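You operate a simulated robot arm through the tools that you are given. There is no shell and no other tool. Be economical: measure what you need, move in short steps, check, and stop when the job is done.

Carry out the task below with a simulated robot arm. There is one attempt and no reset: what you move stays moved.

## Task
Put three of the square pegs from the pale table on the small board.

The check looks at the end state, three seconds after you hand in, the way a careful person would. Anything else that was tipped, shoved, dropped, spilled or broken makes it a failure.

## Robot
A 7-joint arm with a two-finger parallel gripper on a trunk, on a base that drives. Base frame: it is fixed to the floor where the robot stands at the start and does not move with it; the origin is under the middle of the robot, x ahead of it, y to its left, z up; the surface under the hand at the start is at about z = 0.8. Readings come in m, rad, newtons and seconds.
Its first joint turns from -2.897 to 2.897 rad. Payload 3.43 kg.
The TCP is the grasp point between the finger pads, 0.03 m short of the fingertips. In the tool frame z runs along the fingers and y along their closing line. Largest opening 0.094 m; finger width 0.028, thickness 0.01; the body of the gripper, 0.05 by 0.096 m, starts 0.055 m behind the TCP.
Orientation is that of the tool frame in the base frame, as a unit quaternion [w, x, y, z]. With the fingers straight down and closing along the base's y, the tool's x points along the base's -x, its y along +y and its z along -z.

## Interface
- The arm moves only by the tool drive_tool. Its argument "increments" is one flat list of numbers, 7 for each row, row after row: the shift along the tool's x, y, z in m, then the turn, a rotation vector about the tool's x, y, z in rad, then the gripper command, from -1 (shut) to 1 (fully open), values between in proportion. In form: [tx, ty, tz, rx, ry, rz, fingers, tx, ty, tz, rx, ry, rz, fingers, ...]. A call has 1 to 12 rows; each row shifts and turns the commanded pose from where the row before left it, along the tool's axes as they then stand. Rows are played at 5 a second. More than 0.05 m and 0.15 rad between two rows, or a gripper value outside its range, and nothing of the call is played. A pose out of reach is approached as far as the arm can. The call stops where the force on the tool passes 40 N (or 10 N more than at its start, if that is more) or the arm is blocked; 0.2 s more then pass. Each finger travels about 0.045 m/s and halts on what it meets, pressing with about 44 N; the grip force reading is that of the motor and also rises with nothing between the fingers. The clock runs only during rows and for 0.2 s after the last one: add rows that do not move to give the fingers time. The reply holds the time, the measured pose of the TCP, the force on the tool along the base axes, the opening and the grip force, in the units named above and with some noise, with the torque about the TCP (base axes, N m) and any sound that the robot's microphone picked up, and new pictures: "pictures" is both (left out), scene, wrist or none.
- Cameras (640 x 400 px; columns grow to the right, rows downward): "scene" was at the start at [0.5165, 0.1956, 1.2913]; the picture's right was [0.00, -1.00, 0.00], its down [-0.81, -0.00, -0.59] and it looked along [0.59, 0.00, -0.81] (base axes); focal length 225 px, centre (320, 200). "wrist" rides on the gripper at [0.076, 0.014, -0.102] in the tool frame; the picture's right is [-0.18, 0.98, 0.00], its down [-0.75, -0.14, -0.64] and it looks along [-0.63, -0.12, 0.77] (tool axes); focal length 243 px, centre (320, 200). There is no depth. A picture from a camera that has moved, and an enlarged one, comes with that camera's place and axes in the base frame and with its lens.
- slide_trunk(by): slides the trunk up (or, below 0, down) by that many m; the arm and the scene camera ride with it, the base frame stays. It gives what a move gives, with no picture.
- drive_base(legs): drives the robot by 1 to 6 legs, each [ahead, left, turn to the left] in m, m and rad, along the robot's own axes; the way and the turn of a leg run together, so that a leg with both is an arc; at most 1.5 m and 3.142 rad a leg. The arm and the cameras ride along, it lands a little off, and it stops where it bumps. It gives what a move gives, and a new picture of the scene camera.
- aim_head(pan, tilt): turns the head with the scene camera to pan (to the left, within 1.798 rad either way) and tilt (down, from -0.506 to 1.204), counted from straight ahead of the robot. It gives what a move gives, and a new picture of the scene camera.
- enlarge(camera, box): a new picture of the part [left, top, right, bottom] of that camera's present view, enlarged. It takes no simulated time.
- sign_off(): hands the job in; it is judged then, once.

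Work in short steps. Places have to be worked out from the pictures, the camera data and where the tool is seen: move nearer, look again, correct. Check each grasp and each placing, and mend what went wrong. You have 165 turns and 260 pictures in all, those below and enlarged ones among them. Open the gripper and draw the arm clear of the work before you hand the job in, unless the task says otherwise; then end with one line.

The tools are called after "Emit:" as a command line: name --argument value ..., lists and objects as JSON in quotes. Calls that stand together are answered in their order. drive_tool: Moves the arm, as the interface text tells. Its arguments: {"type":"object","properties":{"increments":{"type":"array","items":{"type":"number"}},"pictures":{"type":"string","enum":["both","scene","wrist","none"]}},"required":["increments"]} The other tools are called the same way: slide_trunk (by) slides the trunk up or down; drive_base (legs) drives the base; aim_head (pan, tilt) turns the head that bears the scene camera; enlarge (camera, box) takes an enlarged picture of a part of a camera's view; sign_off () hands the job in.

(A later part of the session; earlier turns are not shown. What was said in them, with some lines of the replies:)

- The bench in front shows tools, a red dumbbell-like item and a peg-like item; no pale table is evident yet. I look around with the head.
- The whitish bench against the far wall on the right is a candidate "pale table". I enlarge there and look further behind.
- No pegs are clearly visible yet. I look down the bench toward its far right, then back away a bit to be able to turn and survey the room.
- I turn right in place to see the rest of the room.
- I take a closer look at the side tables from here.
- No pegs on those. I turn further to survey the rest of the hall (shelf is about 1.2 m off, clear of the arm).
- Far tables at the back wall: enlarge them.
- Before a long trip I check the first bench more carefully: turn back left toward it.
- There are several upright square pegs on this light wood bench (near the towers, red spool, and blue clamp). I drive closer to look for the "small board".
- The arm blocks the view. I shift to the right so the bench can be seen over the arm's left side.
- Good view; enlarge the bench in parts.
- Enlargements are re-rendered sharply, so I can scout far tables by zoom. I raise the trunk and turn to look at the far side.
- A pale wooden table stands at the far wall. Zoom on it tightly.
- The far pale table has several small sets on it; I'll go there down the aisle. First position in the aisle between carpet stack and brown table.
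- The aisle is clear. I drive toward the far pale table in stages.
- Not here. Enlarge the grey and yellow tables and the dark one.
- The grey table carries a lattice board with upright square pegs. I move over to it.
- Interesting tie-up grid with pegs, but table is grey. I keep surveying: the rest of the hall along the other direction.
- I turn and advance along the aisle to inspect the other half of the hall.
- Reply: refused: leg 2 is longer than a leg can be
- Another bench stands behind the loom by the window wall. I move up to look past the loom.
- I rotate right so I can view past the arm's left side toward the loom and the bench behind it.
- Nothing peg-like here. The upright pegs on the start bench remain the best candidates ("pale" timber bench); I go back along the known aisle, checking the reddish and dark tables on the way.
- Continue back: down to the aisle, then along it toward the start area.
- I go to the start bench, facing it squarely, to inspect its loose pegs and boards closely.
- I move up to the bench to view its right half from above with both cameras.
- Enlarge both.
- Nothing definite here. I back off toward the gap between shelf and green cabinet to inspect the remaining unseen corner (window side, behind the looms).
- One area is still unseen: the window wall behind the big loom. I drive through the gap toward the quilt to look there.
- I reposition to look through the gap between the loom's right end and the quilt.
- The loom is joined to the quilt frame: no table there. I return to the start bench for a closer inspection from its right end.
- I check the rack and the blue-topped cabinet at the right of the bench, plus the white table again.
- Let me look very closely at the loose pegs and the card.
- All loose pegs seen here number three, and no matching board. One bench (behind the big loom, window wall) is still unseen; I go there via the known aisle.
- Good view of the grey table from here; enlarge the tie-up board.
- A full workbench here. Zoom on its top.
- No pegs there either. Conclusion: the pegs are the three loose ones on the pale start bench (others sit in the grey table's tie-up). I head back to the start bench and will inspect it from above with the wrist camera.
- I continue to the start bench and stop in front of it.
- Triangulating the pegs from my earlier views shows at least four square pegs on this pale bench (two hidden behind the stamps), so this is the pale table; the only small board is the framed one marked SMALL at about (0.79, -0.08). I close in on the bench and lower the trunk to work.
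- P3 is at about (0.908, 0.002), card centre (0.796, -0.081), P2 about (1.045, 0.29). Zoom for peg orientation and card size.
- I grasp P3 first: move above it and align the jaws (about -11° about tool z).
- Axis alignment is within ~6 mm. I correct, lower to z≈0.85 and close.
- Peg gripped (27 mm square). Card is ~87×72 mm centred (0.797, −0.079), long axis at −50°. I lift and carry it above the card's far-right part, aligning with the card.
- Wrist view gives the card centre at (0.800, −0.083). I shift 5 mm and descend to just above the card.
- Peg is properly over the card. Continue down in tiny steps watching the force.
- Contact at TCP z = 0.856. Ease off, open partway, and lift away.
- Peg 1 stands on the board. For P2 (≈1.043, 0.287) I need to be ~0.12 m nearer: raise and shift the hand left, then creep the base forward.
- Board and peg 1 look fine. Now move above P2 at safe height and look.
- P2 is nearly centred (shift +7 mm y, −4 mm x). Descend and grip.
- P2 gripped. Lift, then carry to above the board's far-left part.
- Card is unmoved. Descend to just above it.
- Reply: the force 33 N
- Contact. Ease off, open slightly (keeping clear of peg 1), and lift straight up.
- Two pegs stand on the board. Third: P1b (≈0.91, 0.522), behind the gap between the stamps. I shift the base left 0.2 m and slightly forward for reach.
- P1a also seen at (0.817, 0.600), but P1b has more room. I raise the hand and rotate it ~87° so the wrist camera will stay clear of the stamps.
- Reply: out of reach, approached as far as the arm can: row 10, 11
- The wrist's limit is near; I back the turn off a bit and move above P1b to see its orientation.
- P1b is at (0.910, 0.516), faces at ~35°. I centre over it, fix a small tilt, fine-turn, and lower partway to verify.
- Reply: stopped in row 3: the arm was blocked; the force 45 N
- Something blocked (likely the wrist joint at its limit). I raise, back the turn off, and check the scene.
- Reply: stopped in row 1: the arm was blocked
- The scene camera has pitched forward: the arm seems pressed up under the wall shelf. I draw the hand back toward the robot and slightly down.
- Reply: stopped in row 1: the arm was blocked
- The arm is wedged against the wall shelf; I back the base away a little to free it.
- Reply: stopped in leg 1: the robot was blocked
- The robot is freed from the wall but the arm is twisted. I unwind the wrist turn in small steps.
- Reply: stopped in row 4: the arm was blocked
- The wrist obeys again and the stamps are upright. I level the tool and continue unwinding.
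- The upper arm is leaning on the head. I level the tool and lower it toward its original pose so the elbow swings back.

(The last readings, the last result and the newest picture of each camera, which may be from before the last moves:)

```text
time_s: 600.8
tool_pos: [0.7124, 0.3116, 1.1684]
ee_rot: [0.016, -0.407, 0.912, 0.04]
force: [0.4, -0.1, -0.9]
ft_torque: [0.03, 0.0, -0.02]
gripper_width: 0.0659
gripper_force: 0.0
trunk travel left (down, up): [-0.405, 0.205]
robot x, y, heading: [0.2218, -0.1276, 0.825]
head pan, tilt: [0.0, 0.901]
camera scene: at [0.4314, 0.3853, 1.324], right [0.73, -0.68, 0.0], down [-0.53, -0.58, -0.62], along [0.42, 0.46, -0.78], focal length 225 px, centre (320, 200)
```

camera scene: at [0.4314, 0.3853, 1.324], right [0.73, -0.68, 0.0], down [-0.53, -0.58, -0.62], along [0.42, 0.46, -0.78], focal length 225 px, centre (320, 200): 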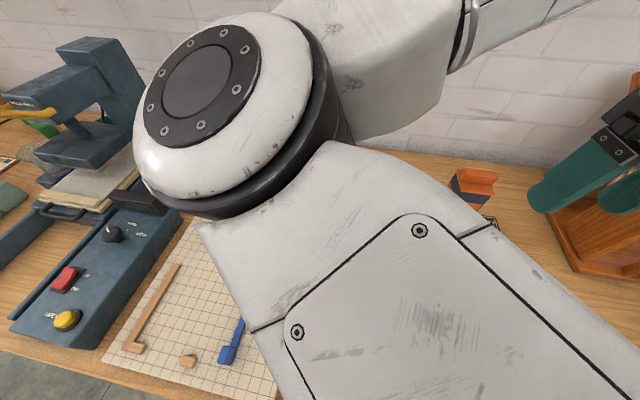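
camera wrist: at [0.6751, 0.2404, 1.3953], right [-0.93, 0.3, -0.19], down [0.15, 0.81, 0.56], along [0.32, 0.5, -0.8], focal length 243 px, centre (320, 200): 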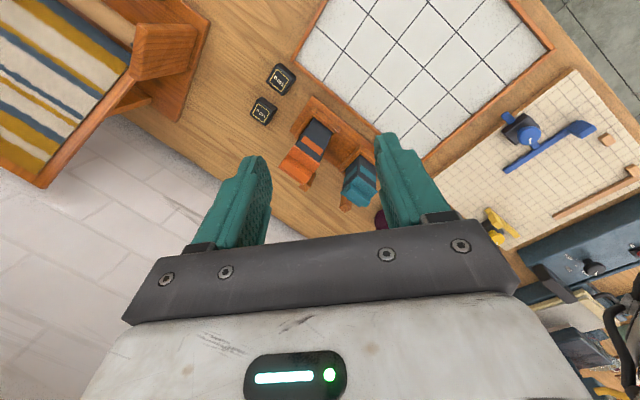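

The head is free again and everything I can see stands. I back off a bit to survey for any disturbance, including the wall shelf.

Emit:
drive_base --legs '[[-0.35, 0, -0.17]]'

Emit:
aim_head --pan 0.45 --tilt 0.45

```text
time_s: 603.1
tool_pos: [0.5189, -0.0165, 1.1691]
ee_rot: [0.02, -0.328, 0.944, 0.039]
force: [0.3, -0.4, -0.6]
ft_torque: [-0.03, 0.0, 0.01]
gripper_width: 0.0658
gripper_force: 0.1
trunk travel left (down, up): [-0.405, 0.205]
robot x, y, heading: [-0.0373, -0.3657, 0.654]
head pan, tilt: [0.0, 0.901]
camera scene: at [0.2539, 0.1046, 1.324], right [0.61, -0.79, 0.0], down [-0.62, -0.48, -0.62], along [0.49, 0.38, -0.78], focal length 225 px, centre (320, 200)
```

scene: 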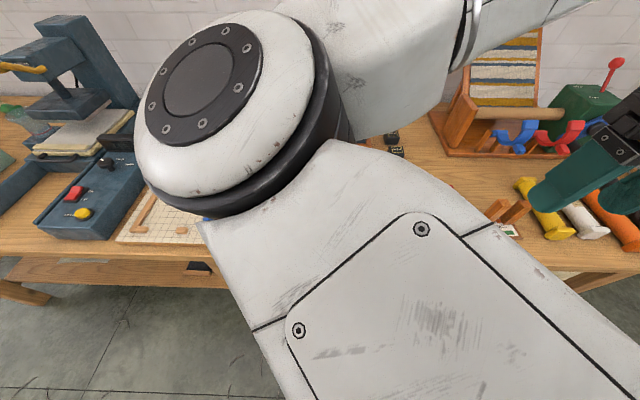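

```text
time_s: 604.0
tool_pos: [0.5193, -0.0167, 1.1693]
ee_rot: [0.02, -0.328, 0.944, 0.038]
force: [-0.4, -0.4, -0.1]
ft_torque: [0.0, -0.01, 0.0]
gripper_width: 0.0657
gripper_force: 0.1
trunk travel left (down, up): [-0.405, 0.205]
robot x, y, heading: [-0.0383, -0.3643, 0.656]
head pan, tilt: [0.45, 0.45]
camera scene: at [0.2352, 0.1406, 1.3623], right [0.89, -0.45, 0.0], down [-0.2, -0.39, -0.9], along [0.4, 0.8, -0.44], focal length 225 px, centre (320, 200)
```

scene: 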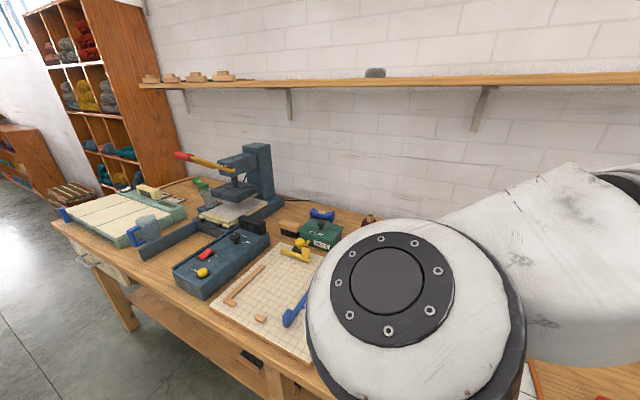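

Nothing was disturbed. I'll fetch P1b differently: turn the wrist the other way (camera toward the left), enter low from the free spot where P2 stood, then slide left behind the stamps. First level and turn the tool here in front of the bench.

Emit:
drive_tool --increments '[0, 0, 0, 0.059, 0.063, 0, 0.4, 0, 0, 0, 0, 0, 0.142, 0.4, 0, 0, 0, 0, 0, 0.142, 0.4, 0, 0, 0, 0, 0, 0.142, 0.4, 0, 0, 0, 0, 0, 0.142, 0.4, 0, 0, 0, 0, 0, 0.142, 0.4, 0, 0, 0, 0, 0, 0.142, 0.4]' --pictures "none"

Emit:
drive_tool --increments '[0, 0, 0, 0, 0, 0.142, 0.4, 0, 0, 0, 0, 0, 0.142, 0.4, 0, 0, 0, 0, 0, 0.142, 0.4, 0, 0, 0, 0, 0, 0.142, 0.4, 0, 0, 0, 0, 0, 0.142, 0.4, 0, 0, 0, 0, 0, 0, 0.4]' --pictures "scene"

```text
time_s: 605.6
tool_pos: [0.5192, -0.0183, 1.1695]
ee_rot: [0.001, 0.094, 0.996, 0.0]
force: [0.0, -1.0, 0.2]
ft_torque: [-0.01, 0.02, -0.01]
gripper_width: 0.0659
gripper_force: 0.1
trunk travel left (down, up): [-0.405, 0.205]
robot x, y, heading: [-0.0409, -0.3648, 0.658]
head pan, tilt: [0.45, 0.45]
```

```text
time_s: 607.0
tool_pos: [0.5195, -0.0165, 1.1685]
ee_rot: [0.0, 0.432, 0.902, 0.0]
force: [-0.4, -0.3, 1.0]
ft_torque: [-0.02, -0.03, 0.0]
gripper_width: 0.0658
gripper_force: 0.1
trunk travel left (down, up): [-0.405, 0.205]
robot x, y, heading: [-0.0399, -0.3686, 0.653]
head pan, tilt: [0.45, 0.45]
camera scene: at [0.2351, 0.1406, 1.3624], right [0.89, -0.45, 0.0], down [-0.19, -0.39, -0.9], along [0.4, 0.81, -0.44], focal length 225 px, centre (320, 200)
```

scene: 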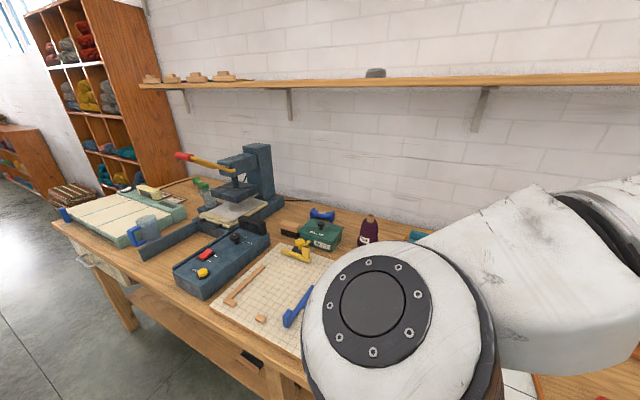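

Emit:
drive_base --legs '[[0.335, 0.05, 0]]'

Emit:
drive_tool --increments '[0, 0, 0.04, 0, 0, 0, 0.4, 0, 0, 0.04, 0, 0, 0, 0.4]' --pictures "wrist"

```text
time_s: 609.2
tool_pos: [0.7535, 0.2289, 1.1696]
ee_rot: [0.0, 0.432, 0.902, -0.001]
force: [0.1, -0.4, -0.2]
ft_torque: [0.0, 0.0, -0.02]
gripper_width: 0.066
gripper_force: 0.0
trunk travel left (down, up): [-0.405, 0.205]
robot x, y, heading: [0.1986, -0.124, 0.66]
head pan, tilt: [0.45, 0.45]
camera scene: at [0.4692, 0.3859, 1.3625], right [0.9, -0.45, 0.0], down [-0.19, -0.39, -0.9], along [0.4, 0.81, -0.44], focal length 225 px, centre (320, 200)
```

scene: 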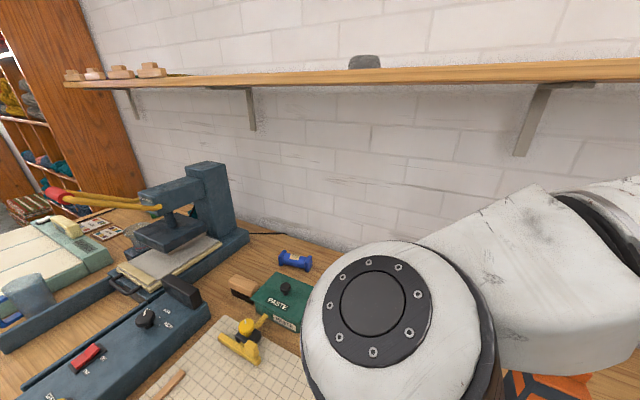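

```text
time_s: 609.8
tool_pos: [0.7549, 0.2283, 1.0887]
ee_rot: [0.001, 0.432, 0.902, 0.0]
force: [-0.4, -0.7, 0.2]
ft_torque: [0.01, 0.02, 0.02]
gripper_width: 0.0658
gripper_force: 0.0
trunk travel left (down, up): [-0.405, 0.205]
robot x, y, heading: [0.1966, -0.1196, 0.661]
head pan, tilt: [0.45, 0.45]
camera wrist: at [0.7177, 0.2958, 1.1907], right [0.88, 0.47, 0.0], down [0.36, -0.68, 0.64], along [0.3, -0.56, -0.77], focal length 243 px, centre (320, 200)
```

wrist: 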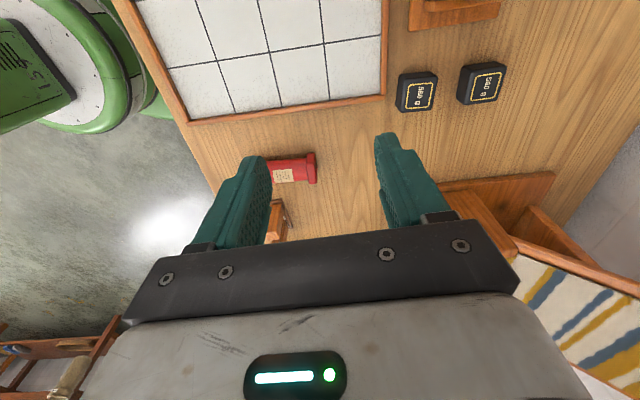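

Enter: move right to B≈−0.38, lower to z≈0.97, then straight in toward the wall.

Emit:
drive_tool --increments '[-0.036, 0, 0, 0, 0, 0, 0.4, -0.036, 0, 0.02, 0, 0, 0, 0.4, -0.036, 0, 0.03, 0, 0, 0, 0.4, 0, 0, 0.035, 0, 0, 0, 0.4, 0, 0, 0.035, 0, 0, 0, 0.4, 0, 0.049, 0, 0, 0, 0, 0.4, 0, 0.049, 0, 0, 0, 0, 0.4, 0, 0.049, 0, 0, 0, 0, 0.4, 0, 0.049, 0, 0, 0, 0, 0.4, 0, 0.049, 0, 0, 0, 0, 0.4, 0, 0.049, 0, 0, 0, 0, 0.4, 0, 0, 0, 0, 0, 0, 0.4]' --pictures "scene"

```text
time_s: 612.4
tool_pos: [1.0497, 0.3301, 0.968]
ee_rot: [0.0, 0.433, 0.902, 0.0]
force: [0.3, -0.4, -0.7]
ft_torque: [0.02, -0.03, 0.03]
gripper_width: 0.0656
gripper_force: 0.1
trunk travel left (down, up): [-0.405, 0.205]
robot x, y, heading: [0.1955, -0.1194, 0.657]
head pan, tilt: [0.45, 0.45]
camera scene: at [0.4694, 0.3859, 1.3624], right [0.9, -0.45, 0.0], down [-0.19, -0.39, -0.9], along [0.4, 0.81, -0.44], focal length 225 px, centre (320, 200)
```

scene: 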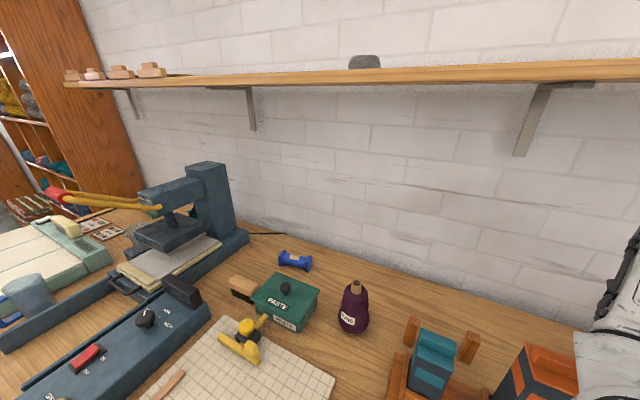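

Clear view: P1a and P1b stand behind the stamps, and there is room. Slide left over P1b.

Emit:
drive_tool --increments '[0.046, 0, 0, 0, 0, 0, 0.4, 0.046, 0, 0, 0, 0, 0, 0.4, 0.046, 0, 0, 0, 0, 0, 0.4, 0.046, 0, 0, 0, 0, 0, 0.4, 0.046, 0, 0, 0, 0, 0, 0.4, 0, 0, 0, 0, 0, 0, 0.4]' --pictures "wrist"

```text
time_s: 613.8
tool_pos: [0.9042, 0.5091, 0.9699]
ee_rot: [0.0, 0.431, 0.902, 0.0]
force: [-1.0, -0.7, 0.2]
ft_torque: [-0.03, -0.01, 0.01]
gripper_width: 0.0657
gripper_force: 0.1
trunk travel left (down, up): [-0.405, 0.205]
robot x, y, heading: [0.1963, -0.1215, 0.663]
head pan, tilt: [0.45, 0.45]
camera wrist: at [0.8681, 0.5768, 1.071], right [0.88, 0.47, 0.0], down [0.36, -0.68, 0.64], along [0.3, -0.57, -0.77], focal length 243 px, centre (320, 200)
```

wrist: 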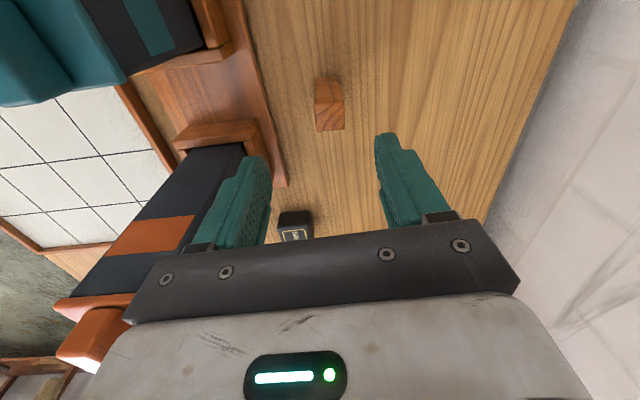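

Nearly centred; small correction, then descend and grip.

Emit:
drive_tool --increments '[0.005, 0.007, 0.02, 0, 0, 0, 0.4, 0, 0, 0.035, 0, 0, 0, 0.4, 0, 0, 0.035, 0, 0, 0, 0.4, 0, 0, 0.027, 0, 0, 0, 0.4, 0, 0, 0, 0, 0, 0, 0.4, 0, 0, 0, 0, 0, 0, -1, 0, 0, 0, 0, 0, 0, -1, 0, 0, 0, 0, 0, 0, -1, 0, 0, 0, 0, 0, 0, -1]' --pictures "wrist"

```text
time_s: 615.8
tool_pos: [0.9072, 0.517, 0.853]
ee_rot: [0.001, 0.432, 0.902, 0.0]
force: [0.1, 0.2, 0.0]
ft_torque: [-0.01, -0.05, 0.01]
gripper_width: 0.0269
gripper_force: 44.2
trunk travel left (down, up): [-0.405, 0.205]
robot x, y, heading: [0.1981, -0.122, 0.657]
head pan, tilt: [0.45, 0.45]
camera wrist: at [0.8713, 0.585, 0.9542], right [0.88, 0.47, 0.0], down [0.36, -0.68, 0.64], along [0.3, -0.57, -0.77], focal length 243 px, centre (320, 200)
```

wrist: 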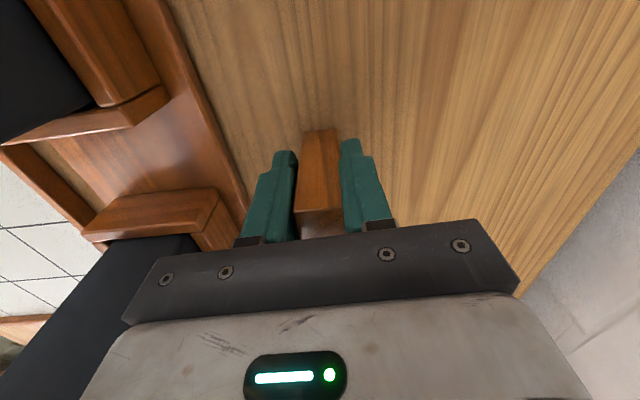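

Gripped. Lift straight, slide right past the stamps, then back out toward the robot.

Emit:
drive_tool --increments '[0, 0, -0.04, 0, 0, 0, -1, 0, 0, -0.04, 0, 0, 0, -1, 0, 0, -0.04, 0, 0, 0, -1, -0.047, 0, 0, 0, 0, 0, -1, -0.047, 0, 0, 0, 0, 0, -1, -0.047, 0, 0, 0, 0, 0, -1, -0.047, 0, 0, 0, 0, 0, -1, -0.047, 0, 0, 0, 0, 0, -1, 0, 0, 0, 0, 0, 0, -1]' --pictures "none"

Emit:
drive_tool --increments '[0, -0.049, 0, 0, 0, 0, -1, 0, -0.049, 0, 0, 0, 0, -1, 0, -0.049, 0, 0, 0, 0, -1, 0, -0.049, 0, 0, 0, 0, -1, 0, -0.049, 0, 0, 0, 0, -1, 0, -0.049, 0, 0, 0, 0, -1, 0, 0, -0.03, 0, 0, 0, -1, 0, 0, -0.03, 0, 0, 0, -1, 0, 0, 0, 0, 0, 0, -1]' --pictures "scene"

```text
time_s: 617.8
tool_pos: [1.057, 0.3333, 0.9729]
ee_rot: [0.0, 0.432, 0.902, 0.0]
force: [0.2, 0.2, -0.1]
ft_torque: [-0.01, 0.01, 0.0]
gripper_width: 0.0266
gripper_force: 43.7
trunk travel left (down, up): [-0.405, 0.205]
robot x, y, heading: [0.1952, -0.1221, 0.66]
head pan, tilt: [0.45, 0.45]
```

```text
time_s: 619.8
tool_pos: [0.8282, 0.1496, 1.0315]
ee_rot: [0.0, 0.431, 0.902, -0.001]
force: [-0.9, 0.7, -0.4]
ft_torque: [-0.01, -0.03, 0.01]
gripper_width: 0.0265
gripper_force: 44.1
trunk travel left (down, up): [-0.405, 0.205]
robot x, y, heading: [0.1945, -0.1235, 0.662]
head pan, tilt: [0.45, 0.45]
camera scene: at [0.4693, 0.3859, 1.3624], right [0.9, -0.45, 0.0], down [-0.19, -0.39, -0.9], along [0.4, 0.81, -0.44], focal length 225 px, centre (320, 200)
```

scene: 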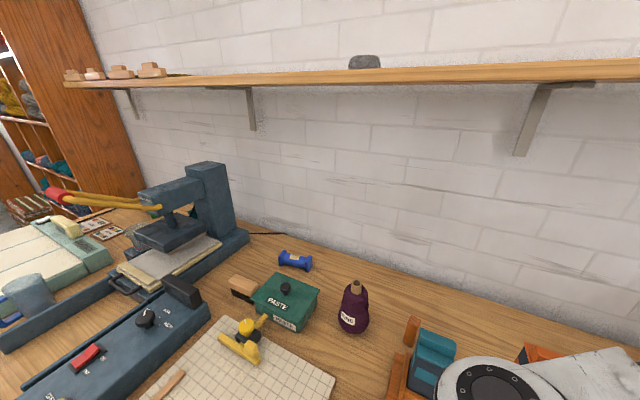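

Now turn back to the board-aligned orientation and carry it above the board.

Emit:
drive_tool --increments '[0, 0, 0, 0, 0, -0.144, -1, 0, 0, 0, 0, 0, -0.144, -1, 0, 0, 0, 0, 0, -0.144, -1, 0, 0, 0, 0, 0, -0.144, -1, 0, 0, 0, 0, 0, -0.144, -1, 0, 0, 0, 0, 0, -0.144, -1, 0, 0, 0, 0, 0, -0.144, -1, 0, 0, 0, 0, 0, -0.144, -1, 0, 0, 0, 0, 0, -0.144, -1, 0, 0, 0, 0, 0, -0.144, -1, 0, 0, 0, 0, 0, -0.144, -1, 0, 0, 0, 0, 0, 0, -1]' --pictures "none"

Emit:
drive_tool --increments '[0.0375, -0.0325, 0, 0, 0, 0, -1, 0.0375, -0.0325, 0, 0, 0, 0, -1, 0.0375, -0.0325, 0, 0, 0, 0, -1, 0.0375, -0.0325, 0, 0, 0, 0, -1, 0.0375, -0.0325, 0, 0, 0, 0, -1, 0, 0, 0, 0, 0, 0, -1]' --pictures "wrist"

```text
time_s: 622.4
tool_pos: [0.827, 0.1491, 1.0317]
ee_rot: [-0.001, -0.34, 0.94, 0.0]
force: [0.2, 0.9, -0.7]
ft_torque: [0.0, -0.02, 0.01]
gripper_width: 0.0267
gripper_force: 44.1
trunk travel left (down, up): [-0.405, 0.205]
robot x, y, heading: [0.1971, -0.1193, 0.66]
head pan, tilt: [0.45, 0.45]
```

```text
time_s: 623.8
tool_pos: [0.7857, -0.0964, 1.0318]
ee_rot: [0.0, -0.339, 0.941, 0.0]
force: [0.0, 0.0, -0.6]
ft_torque: [0.0, 0.0, -0.02]
gripper_width: 0.0263
gripper_force: 44.1
trunk travel left (down, up): [-0.405, 0.205]
robot x, y, heading: [0.1965, -0.1208, 0.657]
head pan, tilt: [0.45, 0.45]
camera wrist: at [0.7187, -0.1352, 1.1338], right [-0.49, 0.87, 0.0], down [0.67, 0.37, 0.64], along [0.56, 0.31, -0.77], focal length 243 px, centre (320, 200)
```

wrist: 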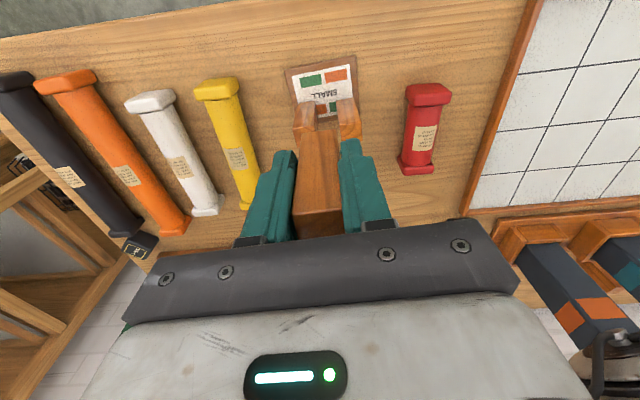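

Aligned. Descend beside the two placed pegs to just above the board.

Emit:
drive_tool --increments '[-0.0028, 0, 0.042, 0, 0, 0, -1, 0, 0, 0.042, 0, 0, 0, -1, 0, 0, 0.042, 0, 0, 0, -1, 0, 0, 0.041, 0, 0, 0, -1, 0, 0, 0, 0, 0, 0, -1, 0, 0, 0, 0, 0, 0, -1]' --pictures "wrist"

Emit:
drive_tool --increments '[0, 0, 0.002, 0, 0, 0, -1, 0, 0, 0, 0, 0, 0, -1]' --pictures "none"

Emit:
drive_tool --increments '[0, 0, 0.002, 0, 0, 0, -1, 0, 0, 0, 0, 0, 0, -1]' --pictures "none"

```text
time_s: 625.2
tool_pos: [0.7892, -0.0934, 0.8645]
ee_rot: [0.0, -0.34, 0.941, 0.0]
force: [0.9, 0.6, 0.1]
ft_torque: [0.02, 0.0, 0.02]
gripper_width: 0.0266
gripper_force: 44.2
trunk travel left (down, up): [-0.405, 0.205]
robot x, y, heading: [0.1959, -0.1186, 0.653]
head pan, tilt: [0.45, 0.45]
camera wrist: at [0.7208, -0.1325, 0.9663], right [-0.49, 0.87, 0.0], down [0.67, 0.37, 0.64], along [0.56, 0.31, -0.77], focal length 243 px, centre (320, 200)
```

wrist: 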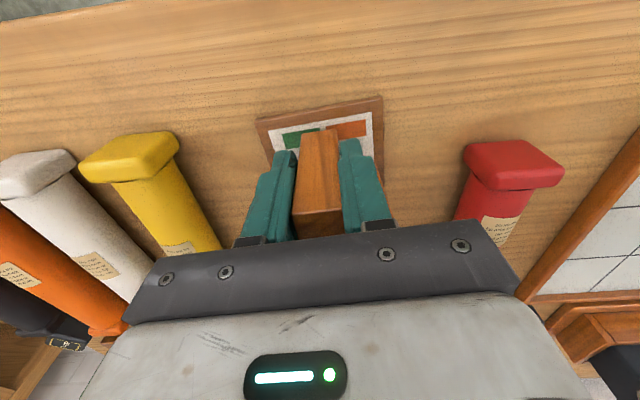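

```text
time_s: 625.8
tool_pos: [0.7879, -0.0949, 0.8627]
ee_rot: [-0.001, -0.339, 0.941, 0.0]
force: [0.0, -0.1, 0.1]
ft_torque: [0.0, -0.02, 0.0]
gripper_width: 0.0266
gripper_force: 43.3
trunk travel left (down, up): [-0.405, 0.205]
robot x, y, heading: [0.202, -0.1201, 0.657]
head pan, tilt: [0.45, 0.45]
```

```text
time_s: 626.4
tool_pos: [0.7875, -0.0945, 0.8604]
ee_rot: [0.0, -0.34, 0.941, 0.0]
force: [0.4, -1.1, -1.5]
ft_torque: [0.0, 0.03, 0.01]
gripper_width: 0.0266
gripper_force: 44.0
trunk travel left (down, up): [-0.405, 0.205]
robot x, y, heading: [0.1963, -0.1217, 0.661]
head pan, tilt: [0.45, 0.45]
```

Emit:
drive_tool --increments '[0, 0, 0.0015, 0, 0, 0, -1, 0, 0, 0, 0, 0, 0, -1]' --pictures "none"

Emit:
drive_tool --increments '[0, 0, 0.0012, 0, 0, 0, -1, 0, 0, 0, 0, 0, 0, -1]' --pictures "none"

Emit:
drive_tool --increments '[0, 0, 0.0008, 0, 0, 0, -1, 0, 0, 0, 0, 0, 0, -1]' --pictures "none"

```text
time_s: 627.0
tool_pos: [0.7883, -0.0934, 0.8598]
ee_rot: [0.0, -0.339, 0.941, 0.0]
force: [-0.5, 0.3, 0.2]
ft_torque: [0.01, -0.01, 0.02]
gripper_width: 0.0265
gripper_force: 44.0
trunk travel left (down, up): [-0.405, 0.205]
robot x, y, heading: [0.1981, -0.1212, 0.657]
head pan, tilt: [0.45, 0.45]
```

```text
time_s: 627.6
tool_pos: [0.788, -0.0948, 0.8593]
ee_rot: [0.0, -0.339, 0.941, 0.0]
force: [-0.4, 0.1, -1.3]
ft_torque: [-0.01, 0.0, -0.03]
gripper_width: 0.0267
gripper_force: 44.6
trunk travel left (down, up): [-0.405, 0.205]
robot x, y, heading: [0.1991, -0.1237, 0.662]
head pan, tilt: [0.45, 0.45]
```

```text
time_s: 628.2
tool_pos: [0.7885, -0.0957, 0.8574]
ee_rot: [0.0, -0.338, 0.941, 0.0]
force: [-0.1, -0.3, 0.3]
ft_torque: [-0.05, 0.03, -0.01]
gripper_width: 0.0264
gripper_force: 44.0
trunk travel left (down, up): [-0.405, 0.205]
robot x, y, heading: [0.1951, -0.1219, 0.658]
head pan, tilt: [0.45, 0.45]
```

Emit:
drive_tool --increments '[0, 0, 0.001, 0, 0, 0, -1, 0, 0, 0, 0, 0, 0, -1]' --pictures "none"

Emit:
drive_tool --increments '[0, 0, 0.001, 0, 0, 0, -1, 0, 0, 0, 0, 0, 0, -1]' --pictures "none"

```text
time_s: 628.8
tool_pos: [0.7878, -0.0947, 0.8584]
ee_rot: [0.0, -0.338, 0.941, 0.0]
force: [-0.8, -1.1, 11.6]
ft_torque: [0.02, 0.04, -0.02]
gripper_width: 0.0263
gripper_force: 43.9
trunk travel left (down, up): [-0.405, 0.205]
robot x, y, heading: [0.1952, -0.1228, 0.655]
head pan, tilt: [0.45, 0.45]
```

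```text
time_s: 629.4
tool_pos: [0.7886, -0.0938, 0.8566]
ee_rot: [0.002, -0.34, 0.941, -0.001]
force: [-0.5, -1.1, 25.8]
ft_torque: [0.04, -0.07, 0.0]
gripper_width: 0.0267
gripper_force: 43.9
trunk travel left (down, up): [-0.405, 0.205]
robot x, y, heading: [0.1972, -0.1247, 0.659]
head pan, tilt: [0.45, 0.45]
```

Contact. Ease off, open a little and lift straight up.

Emit:
drive_tool --increments '[0, 0, -0.0015, 0, 0, 0, -1, 0, 0, 0, 0, 0, 0, -0.1, 0, 0, 0, 0, 0, 0, -0.1, 0, 0, 0, 0, 0, 0, -0.1, 0, 0, -0.03, 0, 0, 0, -0.1, 0, 0, -0.04, 0, 0, 0, -0.1, 0, 0, -0.05, 0, 0, 0, -0.1, 0, 0, -0.05, 0, 0, 0, -0.1, 0, 0, -0.05, 0, 0, 0, -0.1]' --pictures "wrist"

Emit:
enlarge --camera "wrist" --box '[250, 20, 410, 130]'

```text
time_s: 631.4
tool_pos: [0.7901, -0.0934, 1.0771]
ee_rot: [0.0, -0.339, 0.941, 0.001]
force: [0.0, -0.1, -0.1]
ft_torque: [-0.03, 0.01, 0.0]
gripper_width: 0.0422
gripper_force: 0.1
trunk travel left (down, up): [-0.405, 0.205]
robot x, y, heading: [0.1993, -0.1228, 0.659]
head pan, tilt: [0.45, 0.45]
camera wrist: at [0.7225, -0.1317, 1.1782], right [-0.49, 0.87, 0.0], down [0.67, 0.37, 0.64], along [0.56, 0.31, -0.77], focal length 243 px, centre (320, 200)
```

wrist: 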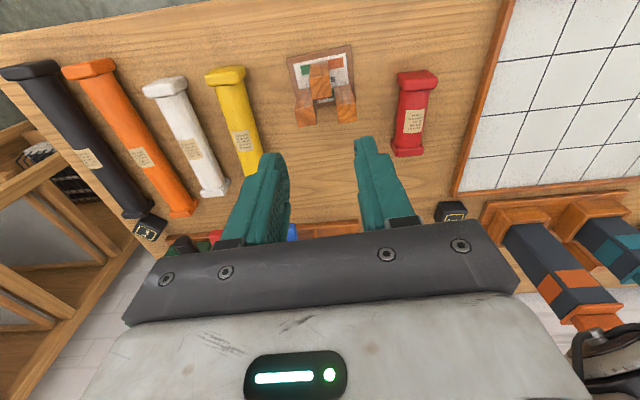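

```text
3.64 times, centred on (330, 75) of wrist
camera zoom: at [0.7225, -0.1317, 1.1782], right [-0.49, 0.87, 0.0], down [0.67, 0.37, 0.64], along [0.56, 0.31, -0.77], focal length 882 px, centre (284, 654)
```

zoom: 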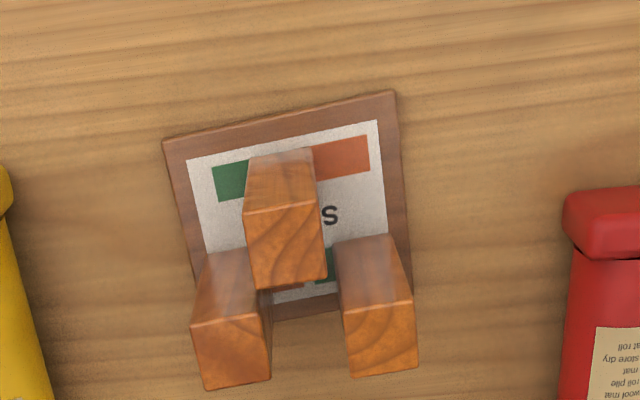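

All three pegs stand fully on the SMALL board. I open the gripper, raise slightly and back the robot away, then do a final check.

Emit:
drive_tool --increments '[0, 0, -0.04, 0, 0, 0, 0.5, 0, 0, 0, 0, 0, 0, 1, 0, 0, 0, 0, 0, 0, 1, 0, 0, 0, 0, 0, 0, 1]' --pictures "none"

Emit:
drive_base --legs '[[-0.5, 0, 0]]'

Emit:
aim_head --pan -0.1 --tilt 0.6

Emit:
drive_tool --increments '[0, 0, 0, 0, 0, 0, 1]' --pictures "wrist"

```text
time_s: 632.4
tool_pos: [0.7896, -0.0946, 1.1172]
ee_rot: [-0.001, -0.34, 0.941, 0.0]
force: [-0.3, 0.8, -0.1]
ft_torque: [-0.02, -0.03, 0.03]
gripper_width: 0.0941
gripper_force: 0.1
trunk travel left (down, up): [-0.405, 0.205]
robot x, y, heading: [0.1978, -0.121, 0.659]
head pan, tilt: [0.45, 0.45]
```

```text
time_s: 635.3
tool_pos: [0.3943, -0.4008, 1.1165]
ee_rot: [0.0, -0.339, 0.941, 0.0]
force: [-1.1, -0.5, 0.3]
ft_torque: [0.02, -0.02, 0.04]
gripper_width: 0.0938
gripper_force: 0.1
trunk travel left (down, up): [-0.405, 0.205]
robot x, y, heading: [-0.2009, -0.4295, 0.658]
head pan, tilt: [0.45, 0.45]
camera scene: at [0.0743, 0.0793, 1.3624], right [0.89, -0.45, 0.0], down [-0.19, -0.39, -0.9], along [0.4, 0.81, -0.44], focal length 225 px, centre (320, 200)
```

scene: 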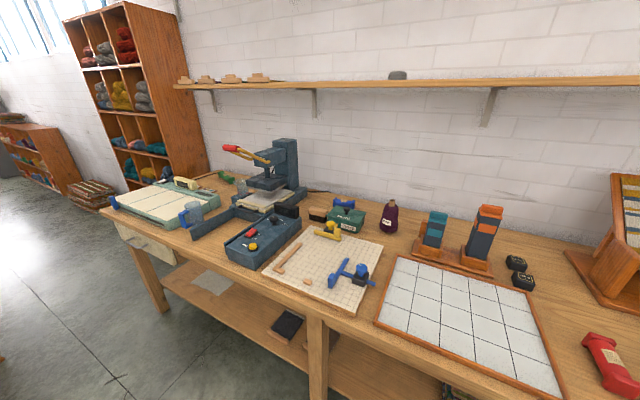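

```text
time_s: 636.3
tool_pos: [0.3929, -0.3995, 1.117]
ee_rot: [0.0, -0.339, 0.941, -0.001]
force: [0.3, 0.7, -0.2]
ft_torque: [-0.01, 0.01, 0.02]
gripper_width: 0.0941
gripper_force: 0.1
trunk travel left (down, up): [-0.405, 0.205]
robot x, y, heading: [-0.1979, -0.4262, 0.658]
head pan, tilt: [-0.099, 0.6]
camera scene: at [0.1081, 0.0439, 1.3489], right [0.53, -0.85, 0.0], down [-0.48, -0.3, -0.83], along [0.7, 0.44, -0.56], focal length 225 px, centre (320, 200)
```

scene: 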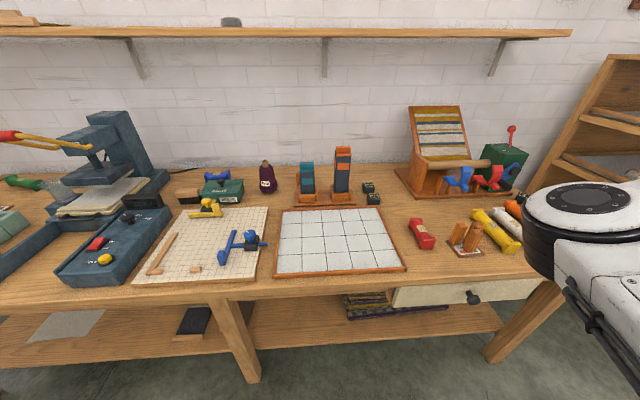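

```text
time_s: 636.7
tool_pos: [0.3936, -0.3999, 1.1165]
ee_rot: [0.0, -0.339, 0.941, 0.0]
force: [0.5, -0.8, 0.8]
ft_torque: [0.02, -0.01, 0.03]
gripper_width: 0.0939
gripper_force: 0.0
trunk travel left (down, up): [-0.405, 0.205]
robot x, y, heading: [-0.1953, -0.4287, 0.654]
head pan, tilt: [-0.099, 0.6]
camera wrist: at [0.3262, -0.4389, 1.2182], right [-0.48, 0.88, 0.0], down [0.67, 0.37, 0.64], along [0.56, 0.31, -0.77], focal length 243 px, centre (320, 200)
```

wrist: 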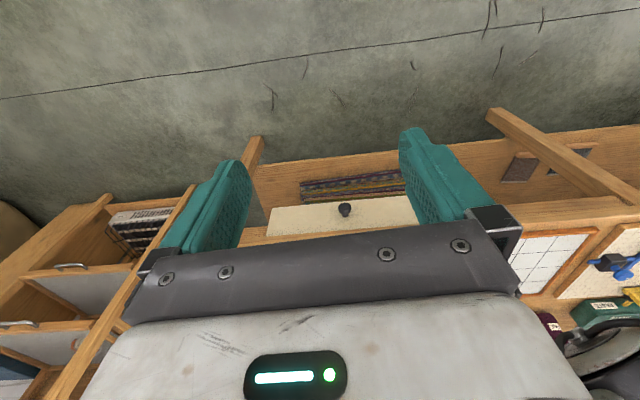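

The final view shows all three pegs on the board, the rest of the bench in order, the arm clear and the gripper open. I hand the job in.

Emit:
sign_off

```text
The job is handed in.
```

I stood three square pegs from the pale workbench upright on the small framed board marked SMALL. I took that to be "the small board", because no other board on that bench fit the description. While fetching the third peg, the arm wedged, probably against the wall shelf, and tipped the robot a little. I freed it, and the later pictures show nothing else on the bench or shelf disturbed. The gripper is open and the arm is clear of the bench.
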